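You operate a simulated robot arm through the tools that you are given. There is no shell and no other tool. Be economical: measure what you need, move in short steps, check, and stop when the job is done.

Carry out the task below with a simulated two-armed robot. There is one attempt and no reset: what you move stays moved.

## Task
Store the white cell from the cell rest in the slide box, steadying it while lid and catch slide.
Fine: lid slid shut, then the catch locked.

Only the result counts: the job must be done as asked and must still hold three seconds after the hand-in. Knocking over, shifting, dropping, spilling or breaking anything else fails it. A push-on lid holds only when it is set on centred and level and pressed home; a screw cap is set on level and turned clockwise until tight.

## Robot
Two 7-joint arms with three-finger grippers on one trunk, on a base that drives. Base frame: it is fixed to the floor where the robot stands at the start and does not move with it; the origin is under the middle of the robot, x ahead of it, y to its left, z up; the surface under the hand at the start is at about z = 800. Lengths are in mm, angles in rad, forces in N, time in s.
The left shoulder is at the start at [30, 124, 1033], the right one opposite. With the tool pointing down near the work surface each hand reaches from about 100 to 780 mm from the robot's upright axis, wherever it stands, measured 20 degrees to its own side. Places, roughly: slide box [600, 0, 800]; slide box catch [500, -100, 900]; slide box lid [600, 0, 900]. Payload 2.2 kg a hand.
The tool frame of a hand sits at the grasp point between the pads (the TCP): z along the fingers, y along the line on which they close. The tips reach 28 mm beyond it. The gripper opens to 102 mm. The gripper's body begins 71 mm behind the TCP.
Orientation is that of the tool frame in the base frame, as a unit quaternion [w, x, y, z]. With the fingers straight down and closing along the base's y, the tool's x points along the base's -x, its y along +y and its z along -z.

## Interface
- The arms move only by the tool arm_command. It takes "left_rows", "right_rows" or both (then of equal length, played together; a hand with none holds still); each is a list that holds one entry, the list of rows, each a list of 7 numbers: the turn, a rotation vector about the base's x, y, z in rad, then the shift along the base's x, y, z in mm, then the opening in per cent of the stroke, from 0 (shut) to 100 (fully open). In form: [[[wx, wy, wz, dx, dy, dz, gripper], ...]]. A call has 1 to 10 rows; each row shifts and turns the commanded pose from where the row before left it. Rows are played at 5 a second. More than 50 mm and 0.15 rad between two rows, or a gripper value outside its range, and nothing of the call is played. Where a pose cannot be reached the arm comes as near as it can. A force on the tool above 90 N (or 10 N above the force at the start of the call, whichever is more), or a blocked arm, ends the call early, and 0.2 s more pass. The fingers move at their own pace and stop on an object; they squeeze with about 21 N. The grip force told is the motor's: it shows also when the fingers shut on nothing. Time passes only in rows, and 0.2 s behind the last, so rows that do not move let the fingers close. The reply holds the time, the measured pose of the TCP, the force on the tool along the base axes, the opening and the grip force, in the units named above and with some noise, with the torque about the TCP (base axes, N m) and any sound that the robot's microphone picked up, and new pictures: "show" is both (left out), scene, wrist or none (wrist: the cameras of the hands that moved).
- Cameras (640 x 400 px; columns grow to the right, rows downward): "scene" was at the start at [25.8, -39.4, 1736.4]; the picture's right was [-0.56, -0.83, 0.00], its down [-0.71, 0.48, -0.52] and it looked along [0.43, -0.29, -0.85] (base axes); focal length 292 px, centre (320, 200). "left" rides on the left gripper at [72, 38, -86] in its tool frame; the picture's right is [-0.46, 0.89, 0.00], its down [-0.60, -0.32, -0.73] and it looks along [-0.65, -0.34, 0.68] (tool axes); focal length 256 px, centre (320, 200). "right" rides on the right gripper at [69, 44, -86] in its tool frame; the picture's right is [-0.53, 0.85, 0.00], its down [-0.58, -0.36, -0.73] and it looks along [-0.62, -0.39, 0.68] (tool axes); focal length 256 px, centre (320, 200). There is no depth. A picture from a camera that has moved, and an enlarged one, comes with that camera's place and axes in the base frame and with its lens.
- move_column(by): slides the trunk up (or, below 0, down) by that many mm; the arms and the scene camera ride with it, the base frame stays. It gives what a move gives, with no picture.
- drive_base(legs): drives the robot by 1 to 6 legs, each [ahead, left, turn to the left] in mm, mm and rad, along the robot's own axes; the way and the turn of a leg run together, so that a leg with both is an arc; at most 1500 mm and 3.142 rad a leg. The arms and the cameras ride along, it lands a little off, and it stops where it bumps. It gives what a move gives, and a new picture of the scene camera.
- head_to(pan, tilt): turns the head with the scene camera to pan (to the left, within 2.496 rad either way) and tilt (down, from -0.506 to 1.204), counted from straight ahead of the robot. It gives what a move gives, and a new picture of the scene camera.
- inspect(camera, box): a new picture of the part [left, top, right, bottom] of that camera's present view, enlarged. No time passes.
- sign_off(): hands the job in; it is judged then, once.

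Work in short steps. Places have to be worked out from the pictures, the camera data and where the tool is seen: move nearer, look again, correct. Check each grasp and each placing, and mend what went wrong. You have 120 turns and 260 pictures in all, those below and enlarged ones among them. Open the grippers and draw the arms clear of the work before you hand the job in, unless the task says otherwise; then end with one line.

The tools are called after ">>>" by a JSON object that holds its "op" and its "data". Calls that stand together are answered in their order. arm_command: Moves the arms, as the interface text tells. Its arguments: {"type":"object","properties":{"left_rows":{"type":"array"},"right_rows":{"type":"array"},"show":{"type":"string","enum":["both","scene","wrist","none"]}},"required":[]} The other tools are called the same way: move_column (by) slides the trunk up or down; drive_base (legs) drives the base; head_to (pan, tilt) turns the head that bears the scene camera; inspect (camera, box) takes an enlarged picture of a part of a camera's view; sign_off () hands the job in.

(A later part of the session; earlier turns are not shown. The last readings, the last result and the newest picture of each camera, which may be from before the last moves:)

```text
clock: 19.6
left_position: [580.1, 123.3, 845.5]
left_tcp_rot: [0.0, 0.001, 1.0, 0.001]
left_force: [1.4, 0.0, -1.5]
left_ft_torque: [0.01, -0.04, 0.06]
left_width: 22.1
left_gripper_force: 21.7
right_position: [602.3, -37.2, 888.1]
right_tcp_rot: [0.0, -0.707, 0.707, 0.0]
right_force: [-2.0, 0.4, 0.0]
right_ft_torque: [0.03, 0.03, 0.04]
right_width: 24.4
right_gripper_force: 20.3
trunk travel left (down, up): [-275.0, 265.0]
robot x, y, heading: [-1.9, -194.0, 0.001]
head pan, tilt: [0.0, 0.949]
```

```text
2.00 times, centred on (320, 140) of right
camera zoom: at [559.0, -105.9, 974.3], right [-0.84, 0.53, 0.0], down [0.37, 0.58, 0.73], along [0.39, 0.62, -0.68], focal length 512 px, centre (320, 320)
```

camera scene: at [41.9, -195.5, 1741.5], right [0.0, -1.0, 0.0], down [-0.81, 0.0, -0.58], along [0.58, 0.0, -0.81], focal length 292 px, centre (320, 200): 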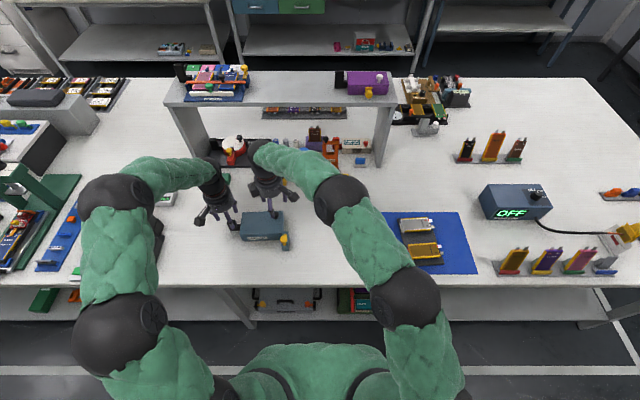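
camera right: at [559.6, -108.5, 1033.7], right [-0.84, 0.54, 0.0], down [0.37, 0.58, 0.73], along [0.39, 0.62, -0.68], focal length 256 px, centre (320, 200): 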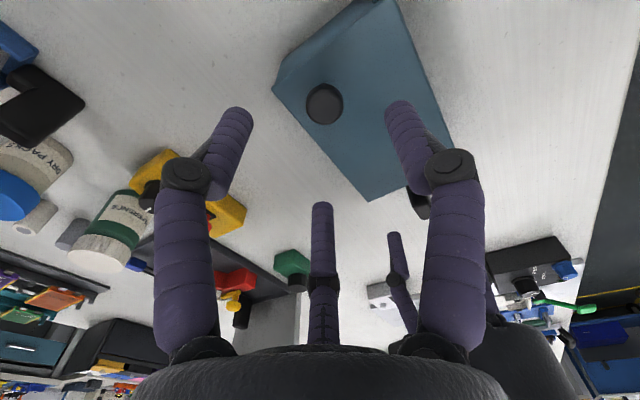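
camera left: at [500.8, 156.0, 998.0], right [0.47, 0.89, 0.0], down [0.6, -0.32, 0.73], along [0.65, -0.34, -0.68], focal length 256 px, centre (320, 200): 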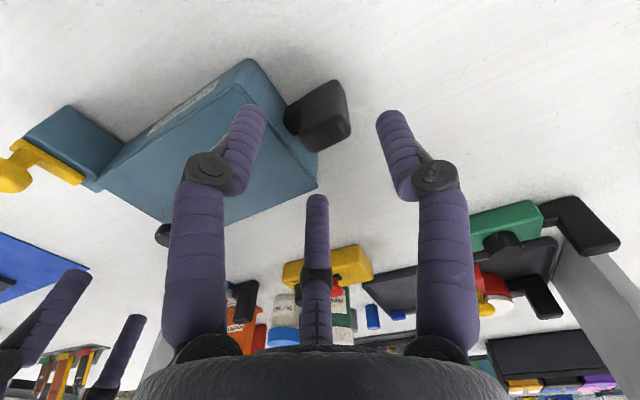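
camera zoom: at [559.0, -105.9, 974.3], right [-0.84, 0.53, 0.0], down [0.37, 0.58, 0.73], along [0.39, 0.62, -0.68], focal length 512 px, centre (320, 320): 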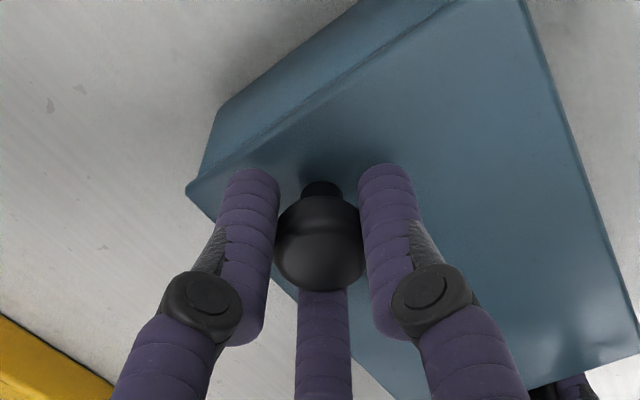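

Gripped at 24 mm. I'll pull the lid gently 12 mm toward -y and watch the forces.

>>> {"op": "arm_command", "data": {"right_rows": [[[0, 0, 0, 0, -4, 0, 0], [0, 0, 0, 0, -4, 0, 0], [0, 0, 0, 0, -4, 0, 0]]], "show": "none"}}

>>> {"op": "inspect", "data": {"camera": "scene", "box": [200, 180, 300, 250]}}

>>> {"op": "inspect", "data": {"camera": "left", "box": [0, 0, 480, 300]}}

```text
clock: 20.4
left_position: [580.4, 124.3, 844.7]
left_tcp_rot: [0.001, 0.001, 1.0, 0.001]
left_force: [1.2, -1.8, 1.5]
left_ft_torque: [-0.38, -0.1, 0.15]
left_width: 21.9
left_gripper_force: 20.9
right_position: [601.7, -50.4, 888.7]
right_tcp_rot: [-0.001, -0.707, 0.707, -0.001]
right_force: [-1.3, 1.6, -0.8]
right_ft_torque: [0.11, 0.04, 0.05]
right_width: 24.4
right_gripper_force: 20.6
trunk travel left (down, up): [-275.0, 265.0]
robot x, y, heading: [-4.0, -194.3, 0.001]
head pan, tilt: [0.0, 0.949]
```

```text
5.71 times, centred on (250, 215) of scene
camera zoom: at [42.4, -195.7, 1741.4], right [0.0, -1.0, 0.0], down [-0.81, 0.0, -0.58], along [0.58, 0.0, -0.81], focal length 1666 px, centre (720, 114)
```

zoom: 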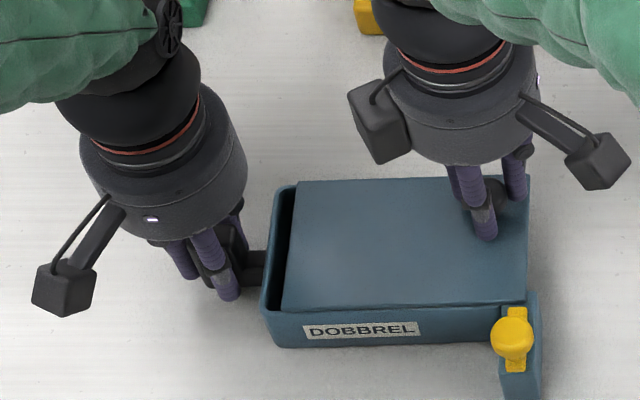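

```text
1.33 times, centred on (240, 150) of left
camera zoom: at [508.0, 161.8, 933.3], right [0.47, 0.88, 0.0], down [0.6, -0.32, 0.73], along [0.65, -0.34, -0.68], focal length 341 px, centre (427, 267)
```

zoom: 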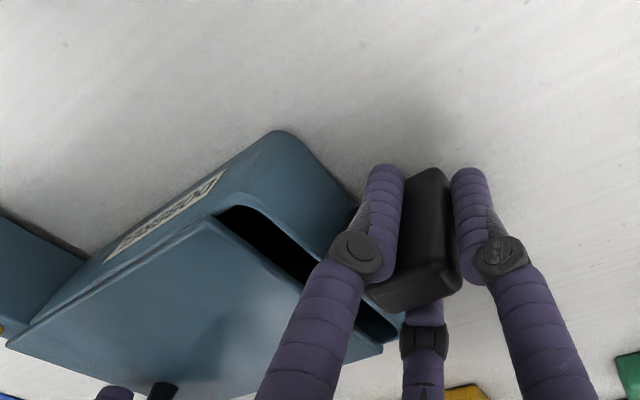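

The lid slides freely toward -y. I'll continue another 75 mm.

>>> {"op": "arm_command", "data": {"right_rows": [[[0, 0, 0, 0, -10, 0, 0], [0, 0, 0, 0.3, -10, 0, 0], [0, 0, 0, 0.3, -10, 0, 0], [0, 0, 0, 0.3, -10, 0, 0], [0, 0, 0, 0.3, -10, 0, 0], [0, 0, 0, 0.3, -10, 0, 0], [0, 0, 0, 0.3, -10, 0, 0], [0, 0, 0, 0, -5, 0, 0]]], "show": "none"}}

>>> {"op": "inspect", "data": {"camera": "scene", "box": [200, 180, 310, 257]}}

```text
clock: 22.2
left_position: [579.2, 124.4, 845.3]
left_tcp_rot: [0.0, 0.0, 1.0, 0.0]
left_force: [0.9, -2.1, 1.4]
left_ft_torque: [-0.32, -0.06, 0.06]
left_width: 22.0
left_gripper_force: 20.9
right_position: [604.3, -126.5, 889.3]
right_tcp_rot: [0.0, -0.707, 0.707, 0.0]
right_force: [-0.5, 1.0, 0.3]
right_ft_torque: [0.17, 0.05, 0.14]
right_width: 24.0
right_gripper_force: 20.9
trunk travel left (down, up): [-275.0, 265.0]
robot x, y, heading: [-1.2, -192.0, 0.001]
head pan, tilt: [0.0, 0.949]
```

```text
5.19 times, centred on (255, 218) of scene
camera zoom: at [42.2, -195.8, 1741.5], right [0.0, -1.0, 0.0], down [-0.81, 0.0, -0.58], along [0.58, 0.0, -0.81], focal length 1514 px, centre (658, 104)
```

zoom: 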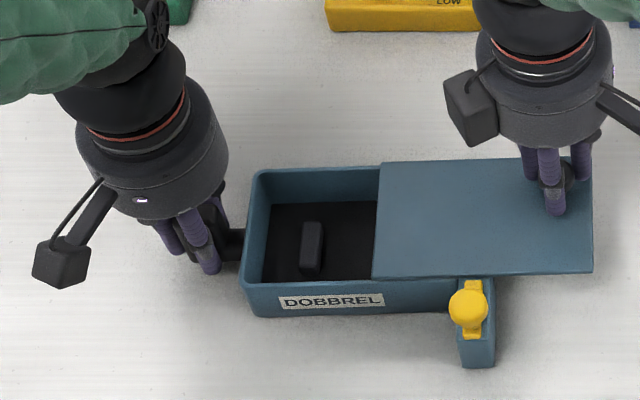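

The interior shows a small upright block on the floor. I'll slide 35 mm more and watch for a stop.

>>> {"op": "arm_command", "data": {"right_rows": [[[0, 0, 0, 0.3, -9, 0, 0], [0, 0, 0, 0.3, -9, 0, 0], [0, 0, 0, 0.3, -9, 0, 0], [0, 0, 0, 0, -8, 0, 0]]], "show": "none"}}

>>> {"op": "inspect", "data": {"camera": "scene", "box": [200, 180, 310, 257]}}

>>> {"op": "inspect", "data": {"camera": "left", "box": [0, 50, 400, 300]}}

```text
clock: 23.2
left_position: [581.1, 123.0, 845.4]
left_tcp_rot: [0.0, 0.0, 1.0, 0.0]
left_force: [0.8, -0.9, -0.3]
left_ft_torque: [-0.18, -0.07, 0.07]
left_width: 21.9
left_gripper_force: 20.7
right_position: [603.8, -161.5, 888.6]
right_tcp_rot: [0.0, -0.707, 0.707, 0.0]
right_force: [-1.6, 0.3, 0.9]
right_ft_torque: [0.1, 0.16, 0.2]
right_width: 23.7
right_gripper_force: 21.4
trunk travel left (down, up): [-275.0, 265.0]
robot x, y, heading: [0.3, -193.4, 0.004]
head pan, tilt: [0.0, 0.949]
```

```text
5.19 times, centred on (255, 218) of scene
camera zoom: at [42.4, -195.7, 1741.5], right [0.0, -1.0, 0.0], down [-0.81, 0.0, -0.58], along [0.58, 0.0, -0.81], focal length 1514 px, centre (658, 104)
```

zoom: 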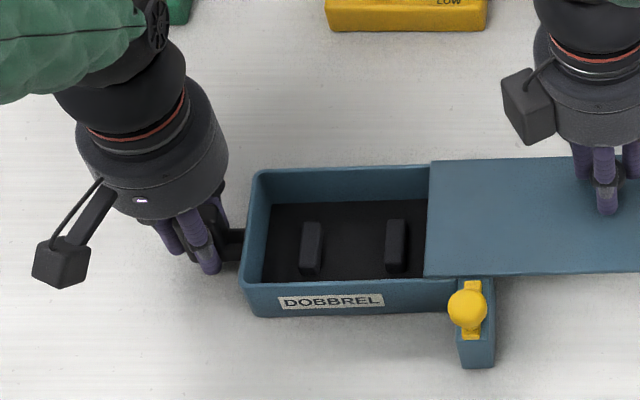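

```text
1.60 times, centred on (200, 175) of left
camera zoom: at [507.6, 161.8, 933.1], right [0.47, 0.88, 0.0], down [0.6, -0.32, 0.73], along [0.65, -0.34, -0.68], focal length 410 px, centre (512, 240)
```

zoom: 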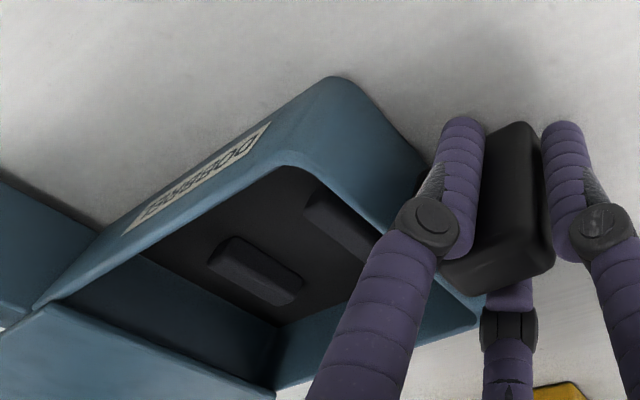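

The box has two ribs at y≈49 and y≈-11 (x≈581) to carry the cell, so its centre belongs near (582,19). The tabs need the lid back a little further, so I'll pull in small steps, checking for a stop.

>>> {"op": "arm_command", "data": {"right_rows": [[[0, 0, 0, 0, -4, 0, 0], [0, 0, 0, 0, -4, 0, 0], [0, 0, 0, 0, -3, 0, 0], [0, 0, 0, 0, 0, 0, 0]]], "show": "none"}}

>>> {"op": "inspect", "data": {"camera": "scene", "box": [220, 180, 340, 264]}}

```text
clock: 24.2
left_position: [578.4, 122.0, 845.3]
left_tcp_rot: [0.0, 0.001, 1.0, 0.0]
left_force: [-0.2, -1.7, -0.9]
left_ft_torque: [0.23, 0.04, -0.01]
left_width: 22.2
left_gripper_force: 21.1
right_position: [606.6, -171.7, 889.4]
right_tcp_rot: [-0.001, -0.707, 0.708, 0.0]
right_force: [0.2, 0.0, 0.7]
right_ft_torque: [0.22, 0.01, -0.06]
right_width: 23.8
right_gripper_force: 20.6
trunk travel left (down, up): [-275.0, 265.0]
robot x, y, heading: [-3.3, -193.0, 0.001]
head pan, tilt: [0.0, 0.949]
```

```text
4.76 times, centred on (280, 222) of scene
camera zoom: at [42.2, -195.7, 1741.5], right [0.0, -1.0, 0.0], down [-0.81, 0.0, -0.58], along [0.58, 0.0, -0.81], focal length 1388 px, centre (510, 95)
```

zoom: 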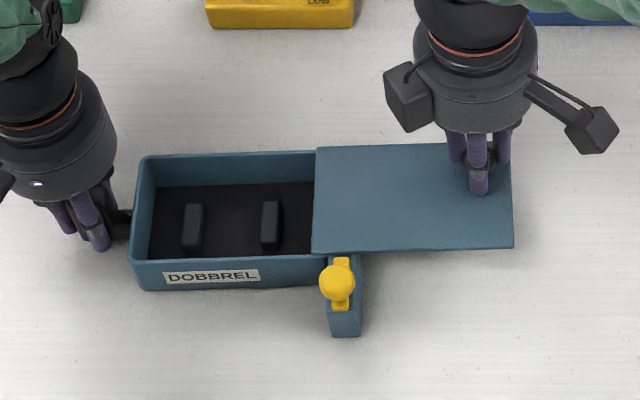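

The lid edge is at y≈-48 with only about 12 mm still engaged, which leaves room for the cell. I'll loosen the right jaws slightly to see whether the lid stays level by itself.

>>> {"op": "arm_command", "data": {"right_rows": [[[0, 0, 0, 0, 0, 0, 27], [0, 0, 0, 0, 0, 0, 30], [0, 0, 0, 0, 0, 0, 30]]], "show": "none"}}

>>> {"op": "inspect", "data": {"camera": "scene", "box": [220, 180, 340, 264]}}

>>> {"op": "inspect", "data": {"camera": "left", "box": [0, 50, 400, 300]}}

```text
clock: 25.0
left_position: [579.6, 123.2, 845.9]
left_tcp_rot: [0.0, 0.001, 1.0, 0.0]
left_force: [-0.1, 0.0, -1.7]
left_ft_torque: [0.35, 0.02, -0.02]
left_width: 22.0
left_gripper_force: 20.9
right_position: [605.2, -171.9, 888.3]
right_tcp_rot: [0.0, 0.707, -0.707, 0.0]
right_force: [0.2, 0.8, -1.3]
right_ft_torque: [0.0, -0.05, -0.01]
right_width: 30.8
right_gripper_force: 0.1
trunk travel left (down, up): [-275.0, 265.0]
robot x, y, heading: [-0.4, -193.6, 0.003]
head pan, tilt: [0.0, 0.949]
```

```text
4.76 times, centred on (280, 222) of scene
camera zoom: at [42.3, -195.5, 1741.4], right [0.0, -1.0, 0.0], down [-0.81, 0.0, -0.58], along [0.58, 0.0, -0.81], focal length 1388 px, centre (510, 95)
```

zoom: 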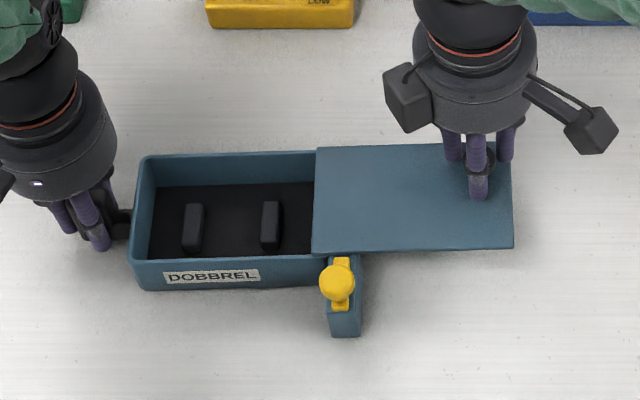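

```text
1.60 times, centred on (200, 175) of left
camera zoom: at [507.6, 161.7, 933.1], right [0.47, 0.88, 0.0], down [0.6, -0.32, 0.73], along [0.65, -0.34, -0.68], focal length 410 px, centre (512, 240)
```

zoom: 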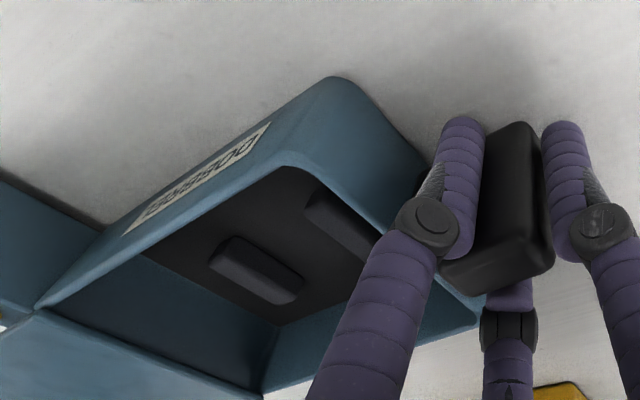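

The lid holds level unaided, so it runs in guides. I'll open the right hand, lift, and travel to above the white cell with a yaw of about 0.07.

>>> {"op": "arm_command", "data": {"right_rows": [[[0, 0, 0, 0, 0, 0, 50], [0, 0, 0, 0, 0, 20, 50], [0, 0, 0, 0, 0, 40, 50], [0, 0, 0.035, 0, -45, 20, 98], [0, 0, 0.035, 0, -48, 0, 98], [0, 0, 0, 0, -48, 0, 98], [0, 0, 0, 0, -48, 0, 98], [0, 0, 0, 0, -48, 0, 98], [0, 0, 0, 0, -48, 0, 98], [0, 0, 0, 0, -48, 0, 98]]], "show": "none"}}

>>> {"op": "arm_command", "data": {"right_rows": [[[0, 0, 0, -5, -42, -30, 98], [0, 0, 0, 0, 0, -30, 98], [0, 0, 0, 0, 0, 0, 98]]]}}

>>> {"op": "inspect", "data": {"camera": "right", "box": [160, 0, 480, 200]}}

>>> {"op": "inspect", "data": {"camera": "scene", "box": [380, 190, 476, 260]}}

```text
clock: 27.2
left_position: [579.7, 123.1, 846.2]
left_tcp_rot: [0.0, 0.0, 1.0, 0.001]
left_force: [0.6, -0.4, -1.6]
left_ft_torque: [0.36, 0.0, 0.0]
left_width: 21.6
left_gripper_force: 21.1
right_position: [608.1, -510.4, 965.3]
right_tcp_rot: [0.0, 0.732, -0.682, 0.0]
right_force: [-0.3, -0.2, -0.7]
right_ft_torque: [0.0, -0.02, 0.0]
right_width: 100.0
right_gripper_force: 0.0
trunk travel left (down, up): [-275.0, 265.0]
robot x, y, heading: [0.5, -192.6, 0.0]
head pan, tilt: [0.0, 0.949]
```

```text
refused: row 1 steps farther than a row can; nothing moved
```

```text
2.00 times, centred on (320, 100) of right
camera zoom: at [570.4, -580.4, 1052.7], right [-0.88, 0.47, 0.0], down [0.32, 0.6, 0.73], along [0.35, 0.64, -0.68], focal length 512 px, centre (320, 400)
```

zoom: 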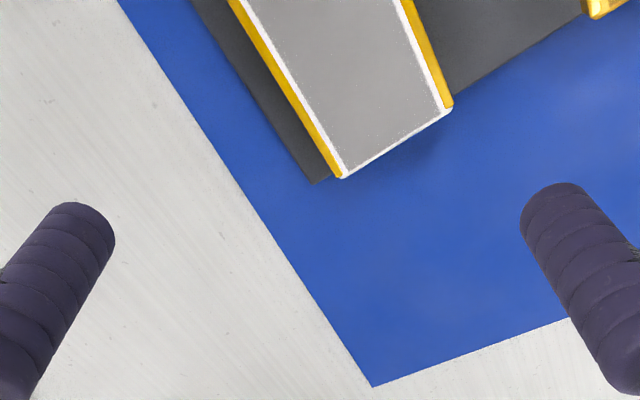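

```text
5.71 times, centred on (428, 225) of scene
camera zoom: at [42.5, -197.0, 1741.4], right [0.0, -1.0, 0.0], down [-0.81, 0.0, -0.58], along [0.58, 0.0, -0.81], focal length 1666 px, centre (-297, 57)
```

zoom: 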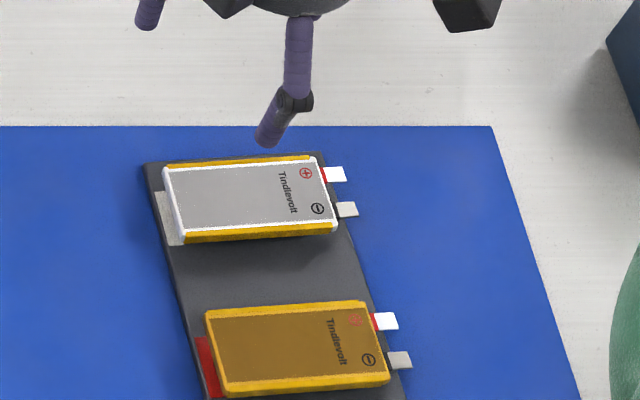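

Refining from both views, the cell is centred near (586,-546) with its top at z≈825–832. With three jaws, the TCP should sit at about (597,-546). Moving there in smaller steps, down to z≈905.

>>> {"op": "arm_command", "data": {"right_rows": [[[0, 0, 0, -5, -18, -20, 98], [0, 0, 0, -5, -18, -20, 98], [0, 0, 0, 0, 0, -20, 98], [0, 0, 0, 0, 0, 0, 98]]], "show": "none"}}

>>> {"op": "inspect", "data": {"camera": "right", "box": [120, 0, 520, 250]}}

>>> {"op": "inspect", "data": {"camera": "scene", "box": [380, 190, 476, 260]}}

```text
clock: 28.2
left_position: [579.2, 124.0, 846.1]
left_tcp_rot: [0.0, 0.001, 1.0, 0.0]
left_force: [-0.9, 0.1, 0.1]
left_ft_torque: [-0.07, -0.03, 0.04]
left_width: 21.8
left_gripper_force: 21.2
right_position: [595.2, -543.8, 907.5]
right_tcp_rot: [0.0, 0.731, -0.683, -0.001]
right_force: [0.5, 0.6, -0.5]
right_ft_torque: [-0.02, 0.01, 0.02]
right_width: 100.1
right_gripper_force: 0.2
trunk travel left (down, up): [-275.0, 265.0]
robot x, y, heading: [-2.9, -192.5, 0.003]
head pan, tilt: [0.0, 0.949]
```

```text
1.60 times, centred on (320, 125) of right
camera zoom: at [556.4, -615.6, 994.4], right [-0.88, 0.47, 0.0], down [0.32, 0.6, 0.73], along [0.35, 0.64, -0.68], focal length 410 px, centre (320, 320)
```

zoom: 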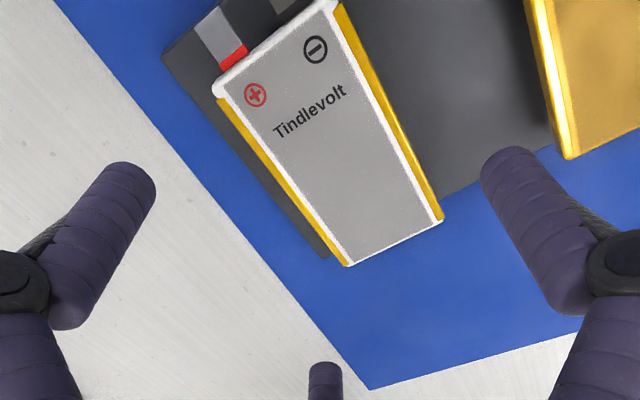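

```text
5.71 times, centred on (428, 225) of scene
camera zoom: at [42.1, -195.6, 1741.5], right [0.0, -1.0, 0.0], down [-0.81, 0.0, -0.58], along [0.58, 0.0, -0.81], focal length 1666 px, centre (-297, 57)
```

zoom: 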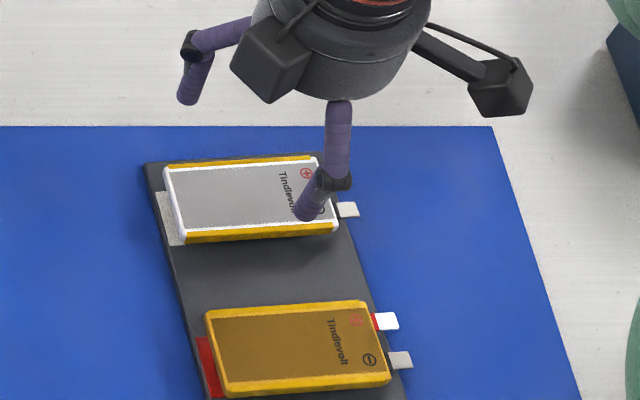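

The wrist view gives a cell centre of about (587,-541), so I'll fine-tune and descend to TCP z≈856 with the tips just above or beside the cell top.

>>> {"op": "arm_command", "data": {"right_rows": [[[0, 0, 0.02, 3, 2, -15, 100], [0, 0, 0, 0, 0, -15, 100], [0, 0, 0, 0, 0, -12, 100], [0, 0, 0, 0, 0, -8, 100], [0, 0, 0, 0, 0, 0, 100]]], "show": "none"}}

>>> {"op": "inspect", "data": {"camera": "right", "box": [120, 0, 520, 250]}}

>>> {"op": "inspect", "data": {"camera": "scene", "box": [380, 190, 476, 260]}}

```text
clock: 29.4
left_position: [579.9, 123.5, 846.9]
left_tcp_rot: [0.001, 0.0, 1.0, 0.001]
left_force: [0.3, 0.7, -1.8]
left_ft_torque: [0.01, -0.01, 0.01]
left_width: 21.8
left_gripper_force: 21.3
right_position: [598.3, -539.4, 858.9]
right_tcp_rot: [0.0, 0.738, -0.675, 0.0]
right_force: [0.4, 1.1, 0.2]
right_ft_torque: [0.01, 0.01, 0.01]
right_width: 101.9
right_gripper_force: 0.0
trunk travel left (down, up): [-275.0, 265.0]
robot x, y, heading: [-2.1, -196.3, -0.0]
head pan, tilt: [0.0, 0.949]
```

```text
1.60 times, centred on (320, 125) of right
camera zoom: at [561.1, -611.8, 945.6], right [-0.89, 0.46, 0.0], down [0.31, 0.61, 0.73], along [0.33, 0.65, -0.68], focal length 410 px, centre (320, 320)
```

zoom: 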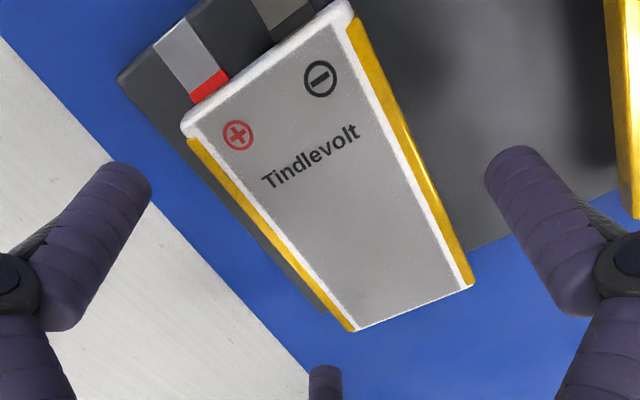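

```text
5.71 times, centred on (428, 225) of scene
camera zoom: at [42.2, -195.7, 1741.5], right [0.0, -1.0, 0.0], down [-0.81, 0.0, -0.58], along [0.58, 0.0, -0.81], focal length 1666 px, centre (-297, 57)
```

zoom: 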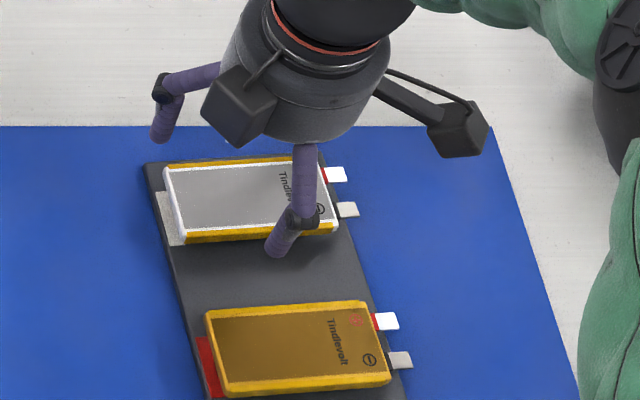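

Jaws are well clear on all sides. I'll creep down 12 mm with force checks.

>>> {"op": "arm_command", "data": {"right_rows": [[[0, 0, 0, 0, 0, -4, 100], [0, 0, 0, 0, 0, -4, 100], [0, 0, 0, 0, 0, -4, 100], [0, 0, 0, 0, 0, 0, 100]]], "show": "none"}}

>>> {"op": "inspect", "data": {"camera": "scene", "box": [390, 195, 462, 247]}}

>>> {"op": "inspect", "data": {"camera": "right", "box": [120, 0, 520, 250]}}

```text
clock: 30.4
left_position: [579.5, 123.5, 844.7]
left_tcp_rot: [0.0, 0.0, 1.0, 0.0]
left_force: [0.4, 0.6, 0.0]
left_ft_torque: [-0.03, 0.01, 0.05]
left_width: 22.0
left_gripper_force: 20.5
right_position: [597.6, -539.4, 846.3]
right_tcp_rot: [0.0, 0.738, -0.675, 0.0]
right_force: [-0.5, 0.4, 0.1]
right_ft_torque: [-0.01, 0.01, -0.03]
right_width: 102.1
right_gripper_force: 0.1
trunk travel left (down, up): [-275.0, 265.0]
robot x, y, heading: [1.1, -195.1, 0.002]
head pan, tilt: [0.0, 0.949]
```

```text
7.69 times, centred on (426, 221) of scene
camera zoom: at [42.2, -195.6, 1741.5], right [0.0, -1.0, 0.0], down [-0.81, 0.0, -0.58], along [0.58, 0.0, -0.81], focal length 2242 px, centre (-495, 38)
```

zoom: 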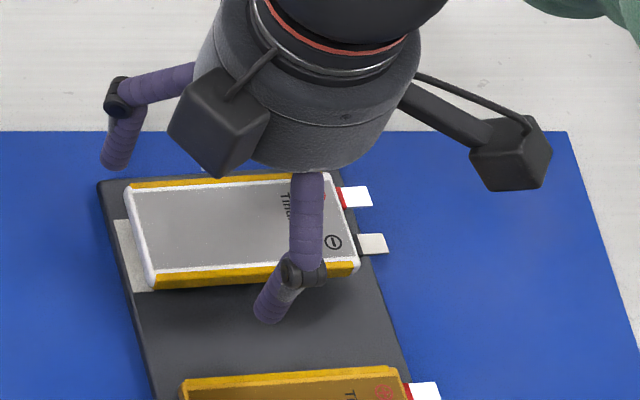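

```text
1.60 times, centred on (320, 125) of right
camera zoom: at [560.5, -611.9, 932.9], right [-0.89, 0.46, 0.0], down [0.31, 0.61, 0.73], along [0.33, 0.65, -0.68], focal length 410 px, centre (320, 320)
```

zoom: 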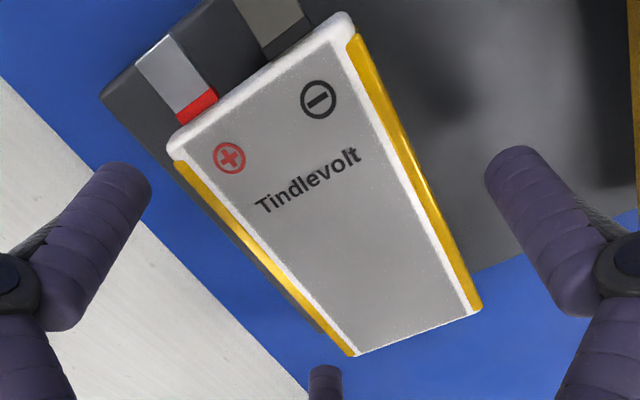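

No contact, and the tips are at z≈818 beside the cell. Closing in stages.

>>> {"op": "arm_command", "data": {"right_rows": [[[0, 0, 0, 0, 0, 0, 90], [0, 0, 0, 0, 0, 0, 80], [0, 0, 0, 0, 0, 0, 76], [0, 0, 0, 0, 0, 0, 76]]], "show": "none"}}

>>> {"op": "inspect", "data": {"camera": "scene", "box": [390, 195, 462, 247]}}

>>> {"op": "inspect", "data": {"camera": "right", "box": [120, 0, 520, 250]}}

```text
clock: 31.4
left_position: [578.4, 123.4, 845.4]
left_tcp_rot: [0.0, 0.001, 1.0, 0.0]
left_force: [0.4, -0.7, -0.3]
left_ft_torque: [-0.03, 0.01, 0.0]
left_width: 22.0
left_gripper_force: 20.8
right_position: [597.5, -540.0, 846.5]
right_tcp_rot: [0.0, 0.738, -0.675, -0.001]
right_force: [-0.1, 0.4, 0.1]
right_ft_torque: [0.0, 0.0, -0.01]
right_width: 77.7
right_gripper_force: 0.0
trunk travel left (down, up): [-275.0, 265.0]
robot x, y, heading: [-0.4, -193.6, 0.0]
head pan, tilt: [0.0, 0.949]
```

```text
7.69 times, centred on (426, 221) of scene
camera zoom: at [42.2, -195.7, 1741.5], right [0.0, -1.0, 0.0], down [-0.81, 0.0, -0.58], along [0.58, 0.0, -0.81], focal length 2242 px, centre (-495, 38)
```

zoom: 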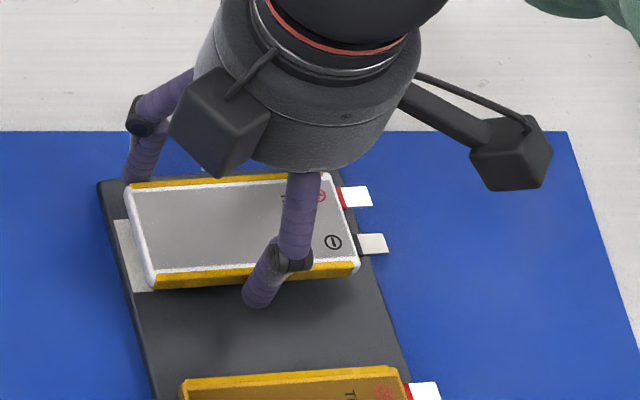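

```text
1.60 times, centred on (320, 125) of right
camera zoom: at [560.5, -611.9, 933.1], right [-0.89, 0.46, 0.0], down [0.31, 0.61, 0.73], along [0.33, 0.65, -0.68], focal length 410 px, centre (320, 320)
```

zoom: 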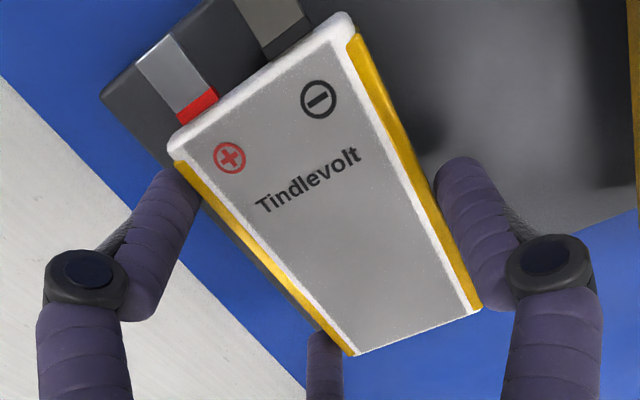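

The jaws sit on the long sides, within the cell's ends. Closing fully.

>>> {"op": "arm_command", "data": {"right_rows": [[[0, 0, 0, 0, 0, 0, 72], [0, 0, 0, 0, 0, 0, 66], [0, 0, 0, 0, 0, 0, 50], [0, 0, 0, 0, 0, 0, 50]]], "show": "none"}}

>>> {"op": "inspect", "data": {"camera": "right", "box": [120, 0, 520, 250]}}

```text
clock: 32.4
left_position: [579.5, 123.3, 844.8]
left_tcp_rot: [0.0, 0.001, 1.0, 0.0]
left_force: [0.4, 0.6, -0.9]
left_ft_torque: [0.12, -0.01, 0.03]
left_width: 21.9
left_gripper_force: 20.9
right_position: [597.0, -539.6, 847.3]
right_tcp_rot: [0.0, 0.738, -0.675, 0.001]
right_force: [-0.5, 0.1, 3.5]
right_ft_torque: [0.01, 0.13, -0.02]
right_width: 75.4
right_gripper_force: 20.9
trunk travel left (down, up): [-275.0, 265.0]
robot x, y, heading: [0.6, -191.7, -0.005]
head pan, tilt: [0.0, 0.949]
```

```text
1.60 times, centred on (320, 125) of right
camera zoom: at [560.4, -611.9, 933.4], right [-0.89, 0.46, 0.0], down [0.31, 0.61, 0.73], along [0.33, 0.65, -0.68], focal length 410 px, centre (320, 320)
```

zoom: 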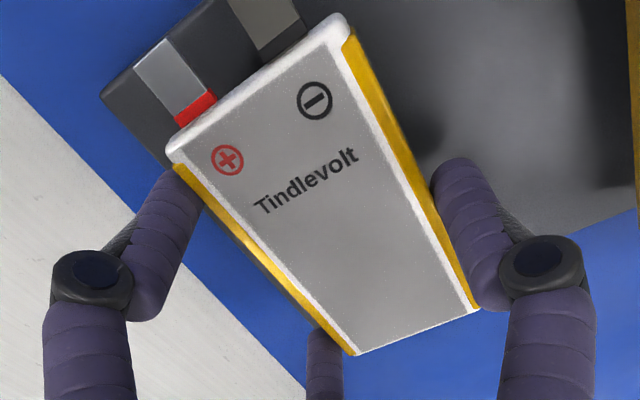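

Gripped at 75 mm, matching the model. Lifting 15 mm to check that it holds.

>>> {"op": "arm_command", "data": {"right_rows": [[[0, 0, 0, 0, 0, 5, 50], [0, 0, 0, 0, 0, 10, 50], [0, 0, 0, 0, 0, 0, 50]]], "show": "none"}}

>>> {"op": "inspect", "data": {"camera": "right", "box": [120, 0, 520, 250]}}

>>> {"op": "inspect", "data": {"camera": "scene", "box": [390, 190, 462, 242]}}

```text
clock: 33.2
left_position: [580.3, 123.2, 845.6]
left_tcp_rot: [-0.001, 0.001, 1.0, 0.0]
left_force: [0.0, -0.1, 0.4]
left_ft_torque: [-0.1, -0.03, 0.05]
left_width: 21.8
left_gripper_force: 21.0
right_position: [597.3, -539.0, 862.8]
right_tcp_rot: [0.001, 0.738, -0.675, -0.001]
right_force: [0.3, -0.6, -1.4]
right_ft_torque: [0.0, -0.01, 0.01]
right_width: 75.6
right_gripper_force: 20.9
trunk travel left (down, up): [-275.0, 265.0]
robot x, y, heading: [-0.4, -195.1, -0.001]
head pan, tilt: [0.0, 0.949]
```

```text
1.60 times, centred on (320, 125) of right
camera zoom: at [560.8, -611.3, 948.5], right [-0.89, 0.46, 0.0], down [0.31, 0.61, 0.73], along [0.33, 0.65, -0.68], focal length 410 px, centre (320, 320)
```

zoom: 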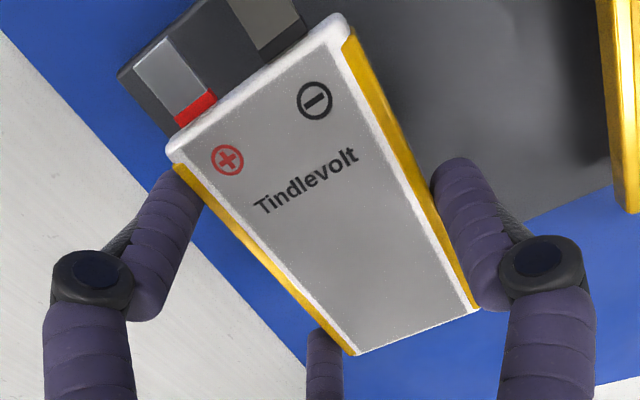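

```text
7.69 times, centred on (426, 216) of scene
camera zoom: at [42.3, -195.8, 1741.4], right [0.0, -1.0, 0.0], down [-0.81, 0.0, -0.58], along [0.58, 0.0, -0.81], focal length 2242 px, centre (-495, 77)
```

zoom: 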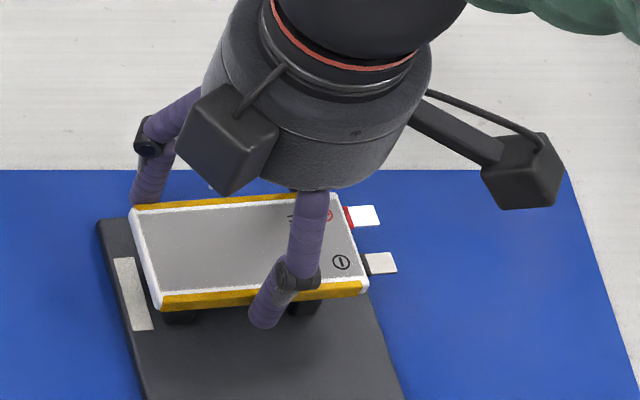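

The cell is up, level, and held firmly; its centre sits about (-11,-2) from the TCP. I'll carry it high over the lid to just short of the box and check the clearance between the hands.

>>> {"op": "arm_command", "data": {"right_rows": [[[0, 0, 0, 0, 0, 40, 50], [0, 0, 0, 0, 10, 40, 50], [0, 0, -0.02, 0, 40, 20, 50], [0, 0, -0.02, 0, 48, 0, 50], [0, 0, -0.015, 0, 48, 0, 50], [0, 0, 0, 0, 48, 0, 50], [0, 0, 0, 0, 48, 0, 50], [0, 0, 0, -2, 48, 0, 50], [0, 0, 0, -2, 48, 0, 50], [0, 0, 0, 0, 48, 0, 50]]], "show": "none"}}

>>> {"op": "arm_command", "data": {"right_rows": [[[0, 0, 0, 0, 46, 0, 50], [0, 0, 0, 0, 46, 0, 50], [0, 0, 0, 0, 30, 0, 50], [0, 0, 0, 0, 0, 0, 50]]]}}

>>> {"op": "inspect", "data": {"camera": "scene", "box": [200, 150, 320, 250]}}

```text
clock: 35.4
left_position: [579.2, 123.3, 845.1]
left_tcp_rot: [0.0, 0.0, 1.0, 0.0]
left_force: [0.6, 2.0, -0.5]
left_ft_torque: [0.32, -0.18, 0.0]
left_width: 22.1
left_gripper_force: 21.2
right_position: [595.8, -151.6, 962.4]
right_tcp_rot: [0.0, 0.72, -0.694, 0.0]
right_force: [0.0, -0.7, -1.2]
right_ft_torque: [-0.02, 0.01, 0.0]
right_width: 75.5
right_gripper_force: 20.9
trunk travel left (down, up): [-275.0, 265.0]
robot x, y, heading: [-0.7, -197.6, 0.002]
head pan, tilt: [0.0, 0.949]
```

```text
clock: 36.4
left_position: [579.5, 123.2, 845.9]
left_tcp_rot: [0.0, 0.001, 1.0, -0.001]
left_force: [0.7, -1.8, -0.5]
left_ft_torque: [-0.15, -0.04, 0.08]
left_width: 21.9
left_gripper_force: 21.0
right_position: [593.0, -30.1, 960.9]
right_tcp_rot: [-0.001, 0.72, -0.694, 0.0]
right_force: [0.8, -1.1, -0.3]
right_ft_torque: [-0.01, -0.01, 0.02]
right_width: 75.5
right_gripper_force: 20.8
trunk travel left (down, up): [-275.0, 265.0]
robot x, y, heading: [0.8, -191.4, -0.003]
head pan, tilt: [0.0, 0.949]
camera scene: at [42.3, -195.8, 1741.5], right [0.0, -1.0, 0.0], down [-0.81, 0.0, -0.58], along [0.58, 0.0, -0.81], focal length 292 px, centre (320, 200)
camera right: at [552.4, -100.7, 1047.2], right [-0.86, 0.51, 0.0], down [0.34, 0.59, 0.73], along [0.37, 0.63, -0.68], focal length 256 px, centre (320, 200)
```

scene: 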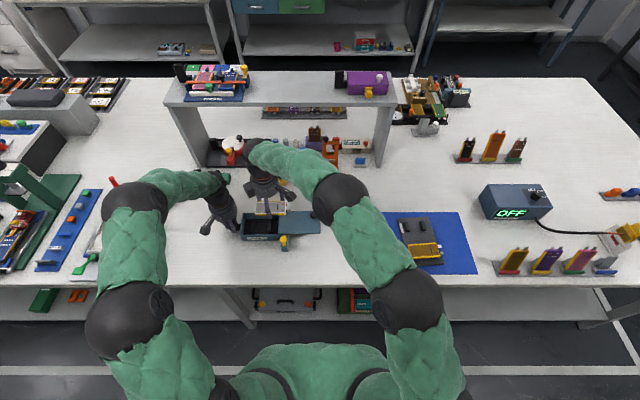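
right: 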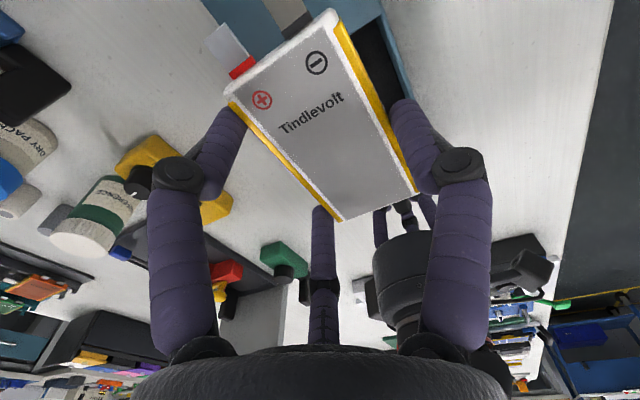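

```text
4.00 times, centred on (260, 200) of scene
camera zoom: at [42.3, -195.8, 1741.5], right [0.0, -1.0, 0.0], down [-0.81, 0.0, -0.58], along [0.58, 0.0, -0.81], focal length 1166 px, centre (560, 200)
```

zoom: 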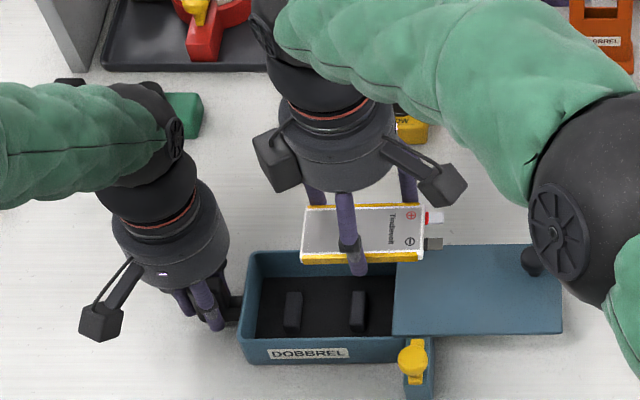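

The block on the right hand would brush the left hand's body over the box, so I'll release the handle and back the left hand off for the placing, then regrip later for the sliding.

>>> {"op": "arm_command", "data": {"left_rows": [[[0, 0, 0, 0, 0, 0, 35], [0, 0, 0, 0, 0, 0, 52], [0, 0, 0, 0, 0, 0, 52], [0, 0, 0, 0, 0, 10, 52], [0, 0, 0, 0, 0, 30, 52], [0, 0, 0, 0, 0, 40, 52], [0, 0, 0, 0, 40, 0, 52], [0, 0, 0, 0, 40, 0, 52]]], "show": "none"}}

>>> {"op": "inspect", "data": {"camera": "scene", "box": [210, 180, 320, 257]}}

>>> {"op": "inspect", "data": {"camera": "left", "box": [0, 0, 400, 250]}}

```text
clock: 38.2
left_position: [580.9, 202.8, 924.5]
left_tcp_rot: [0.0, 0.001, 1.0, 0.0]
left_force: [-0.7, -1.0, -0.6]
left_ft_torque: [0.0, 0.01, -0.03]
left_width: 53.0
left_gripper_force: 0.1
right_position: [592.7, -30.8, 960.4]
right_tcp_rot: [0.0, 0.719, -0.695, -0.001]
right_force: [0.4, -0.3, -0.6]
right_ft_torque: [0.0, 0.01, 0.01]
right_width: 75.4
right_gripper_force: 20.8
trunk travel left (down, up): [-275.0, 265.0]
robot x, y, heading: [1.3, -200.5, -0.002]
head pan, tilt: [0.0, 0.949]
```

```text
5.19 times, centred on (265, 218) of scene
camera zoom: at [42.2, -195.0, 1741.4], right [0.0, -1.0, 0.0], down [-0.81, 0.0, -0.58], along [0.58, 0.0, -0.81], focal length 1514 px, centre (606, 104)
```

zoom: 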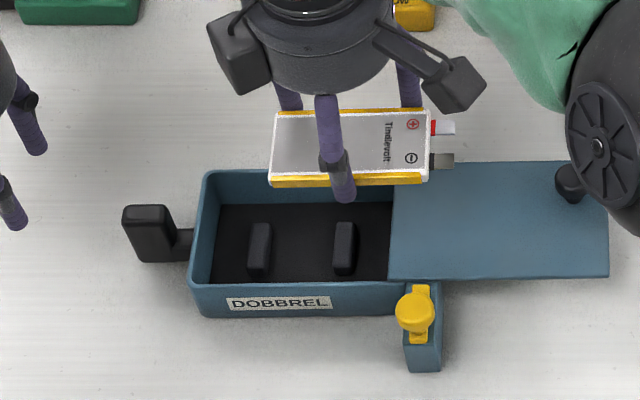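

```text
1.60 times, centred on (200, 125) of left
camera zoom: at [509.4, 241.3, 1011.6], right [0.47, 0.88, 0.0], down [0.6, -0.32, 0.73], along [0.65, -0.34, -0.68], focal length 410 px, centre (512, 320)
```

zoom: 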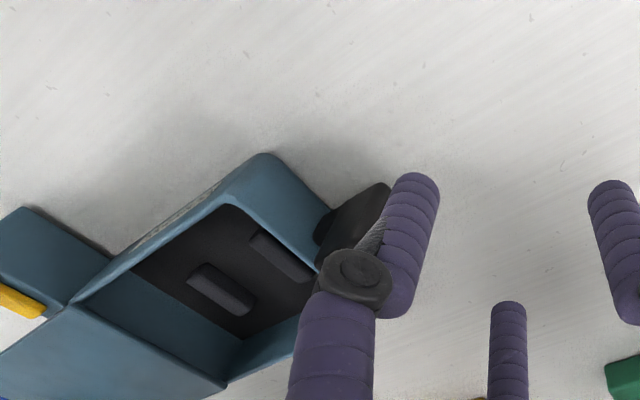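

The box is unchanged. Moving the cell over the box (TCP about (592,23)) and down to z≈905.

>>> {"op": "arm_command", "data": {"right_rows": [[[0, 0, 0, -1, 27, 0, 50], [0, 0, 0, 0, 27, -15, 50], [0, 0, 0, 0, 0, -20, 50], [0, 0, 0, 0, 0, -20, 50], [0, 0, 0, 0, 0, 0, 50]]], "show": "none"}}

>>> {"op": "inspect", "data": {"camera": "scene", "box": [220, 180, 310, 243]}}

>>> {"op": "inspect", "data": {"camera": "right", "box": [120, 0, 520, 250]}}

>>> {"op": "inspect", "data": {"camera": "left", "box": [0, 0, 400, 250]}}

```text
clock: 39.4
left_position: [581.4, 203.2, 924.9]
left_tcp_rot: [0.0, 0.001, 1.0, 0.0]
left_force: [-0.3, -0.5, 0.2]
left_ft_torque: [0.02, 0.01, 0.0]
left_width: 52.7
left_gripper_force: 0.0
right_position: [592.6, 23.3, 905.1]
right_tcp_rot: [0.0, 0.719, -0.695, 0.0]
right_force: [0.4, -0.5, -1.1]
right_ft_torque: [0.01, 0.0, -0.02]
right_width: 75.5
right_gripper_force: 20.9
trunk travel left (down, up): [-275.0, 265.0]
robot x, y, heading: [-2.4, -194.6, 0.0]
head pan, tilt: [0.0, 0.949]
```

```text
6.35 times, centred on (265, 212) of scene
camera zoom: at [41.9, -195.8, 1741.5], right [0.0, -1.0, 0.0], down [-0.81, 0.0, -0.58], along [0.58, 0.0, -0.81], focal length 1851 px, centre (669, 127)
```

zoom: 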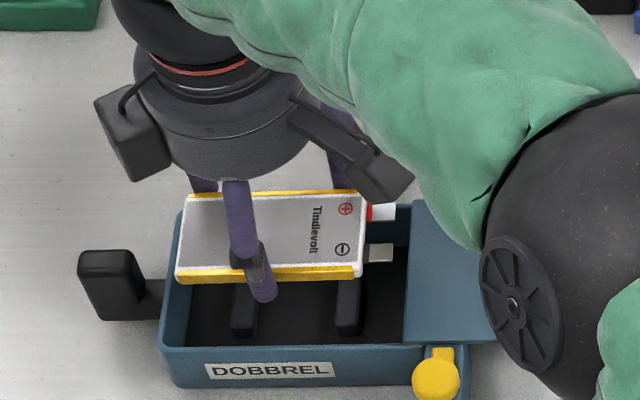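

```text
1.60 times, centred on (320, 125) of right
camera zoom: at [552.3, -47.0, 992.1], right [-0.86, 0.51, 0.0], down [0.34, 0.59, 0.73], along [0.37, 0.63, -0.68], focal length 410 px, centre (320, 320)
```

zoom: 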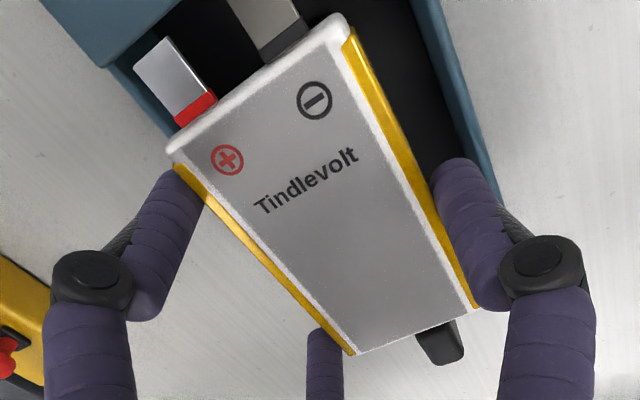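

```text
1.60 times, centred on (200, 125) of left
camera zoom: at [509.0, 240.8, 1011.6], right [0.47, 0.88, 0.0], down [0.6, -0.32, 0.73], along [0.65, -0.34, -0.68], focal length 410 px, centre (512, 320)
```

zoom: 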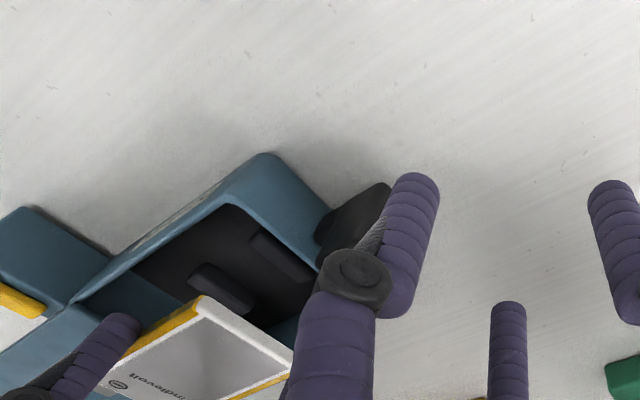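

The span of jaws plus cell is about 80 mm in an 85 mm interior (x≈537–622), so I'll centre by -1.5 mm and lower until the tips are just at the rim, then look.

>>> {"op": "arm_command", "data": {"right_rows": [[[0, 0, 0, -1.5, 0, -10, 50], [0, 0, 0, 0, 0, -10, 50], [0, 0, 0, 0, 0, -6, 50], [0, 0, 0, 0, 0, 0, 50]]], "show": "none"}}

>>> {"op": "inspect", "data": {"camera": "scene", "box": [230, 190, 300, 239]}}

>>> {"op": "inspect", "data": {"camera": "right", "box": [120, 0, 520, 250]}}

```text
clock: 40.4
left_position: [581.2, 202.6, 924.1]
left_tcp_rot: [0.0, 0.002, 1.0, -0.001]
left_force: [0.3, 0.0, -0.6]
left_ft_torque: [-0.03, 0.01, 0.0]
left_width: 53.1
left_gripper_force: 0.1
right_position: [590.1, 22.4, 878.1]
right_tcp_rot: [0.0, 0.719, -0.695, 0.0]
right_force: [0.4, -0.7, -0.4]
right_ft_torque: [0.01, -0.04, -0.01]
right_width: 75.5
right_gripper_force: 20.4
trunk travel left (down, up): [-275.0, 265.0]
robot x, y, heading: [1.7, -190.0, 0.002]
head pan, tilt: [0.0, 0.949]
```

```text
8.16 times, centred on (265, 214) of scene
camera zoom: at [42.1, -195.4, 1741.5], right [0.0, -1.0, 0.0], down [-0.81, 0.0, -0.58], along [0.58, 0.0, -0.81], focal length 2379 px, centre (769, 82)
```

zoom: 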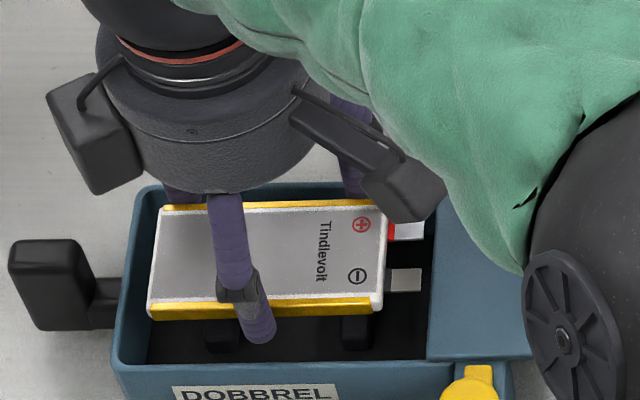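

```text
1.60 times, centred on (320, 125) of right
camera zoom: at [550.3, -46.9, 965.3], right [-0.86, 0.51, 0.0], down [0.34, 0.59, 0.73], along [0.37, 0.63, -0.68], focal length 410 px, centre (320, 320)
```

zoom: 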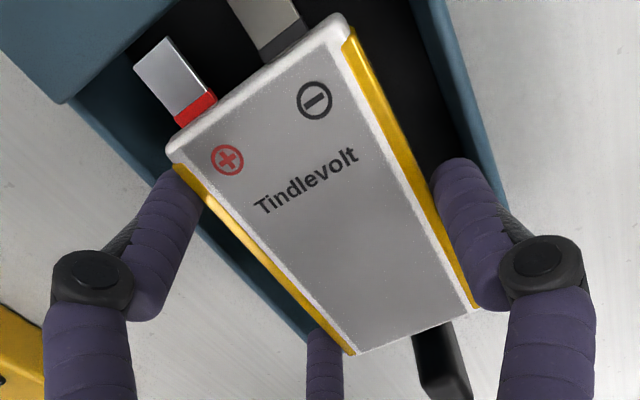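

By the wrist view the jaws look tight against the rims, so I'll zoom in on both sides before going deeper.

>>> {"op": "inspect", "data": {"camera": "right", "box": [150, 40, 330, 240]}}

>>> {"op": "inspect", "data": {"camera": "right", "box": [340, 0, 470, 145]}}

>>> {"op": "inspect", "data": {"camera": "scene", "box": [240, 195, 290, 230]}}

>>> {"op": "inspect", "data": {"camera": "left", "box": [0, 90, 240, 240]}}

```text
2.00 times, centred on (240, 140) of right
camera zoom: at [550.3, -46.9, 965.3], right [-0.86, 0.51, 0.0], down [0.34, 0.59, 0.73], along [0.37, 0.63, -0.68], focal length 512 px, centre (480, 320)
```

zoom: 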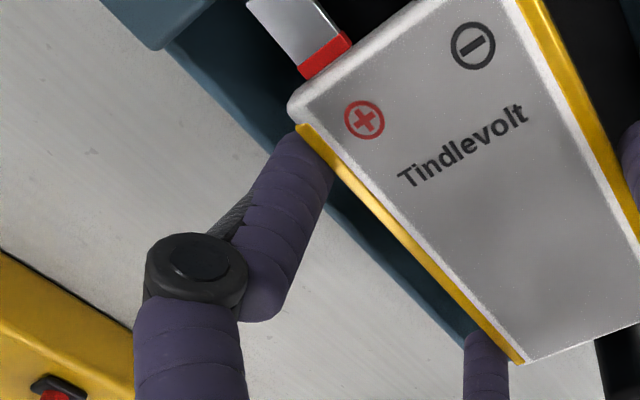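

```text
2.76 times, centred on (405, 72) of right
camera zoom: at [550.3, -46.9, 965.3], right [-0.86, 0.51, 0.0], down [0.34, 0.59, 0.73], along [0.37, 0.63, -0.68], focal length 706 px, centre (86, 552)
```

zoom: 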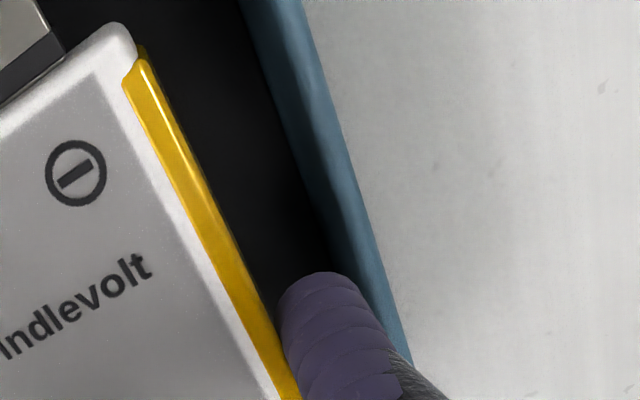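

```text
11.43 times, centred on (265, 212) of scene
camera zoom: at [42.1, -195.4, 1741.5], right [0.0, -1.0, 0.0], down [-0.81, 0.0, -0.58], along [0.58, 0.0, -0.81], focal length 3331 px, centre (949, 57)
```

zoom: 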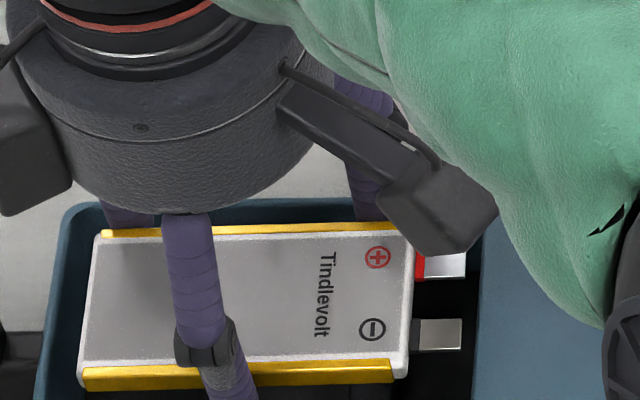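

```text
2.67 times, centred on (120, 165) of left
camera zoom: at [509.2, 240.9, 1011.5], right [0.47, 0.88, 0.0], down [0.6, -0.32, 0.73], along [0.65, -0.34, -0.68], focal length 683 px, centre (853, 293)
```

zoom: 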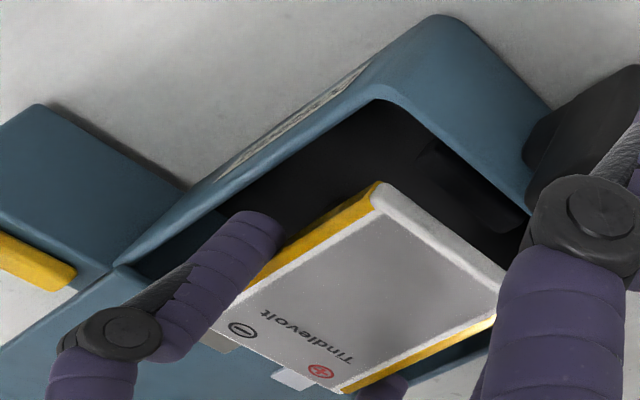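

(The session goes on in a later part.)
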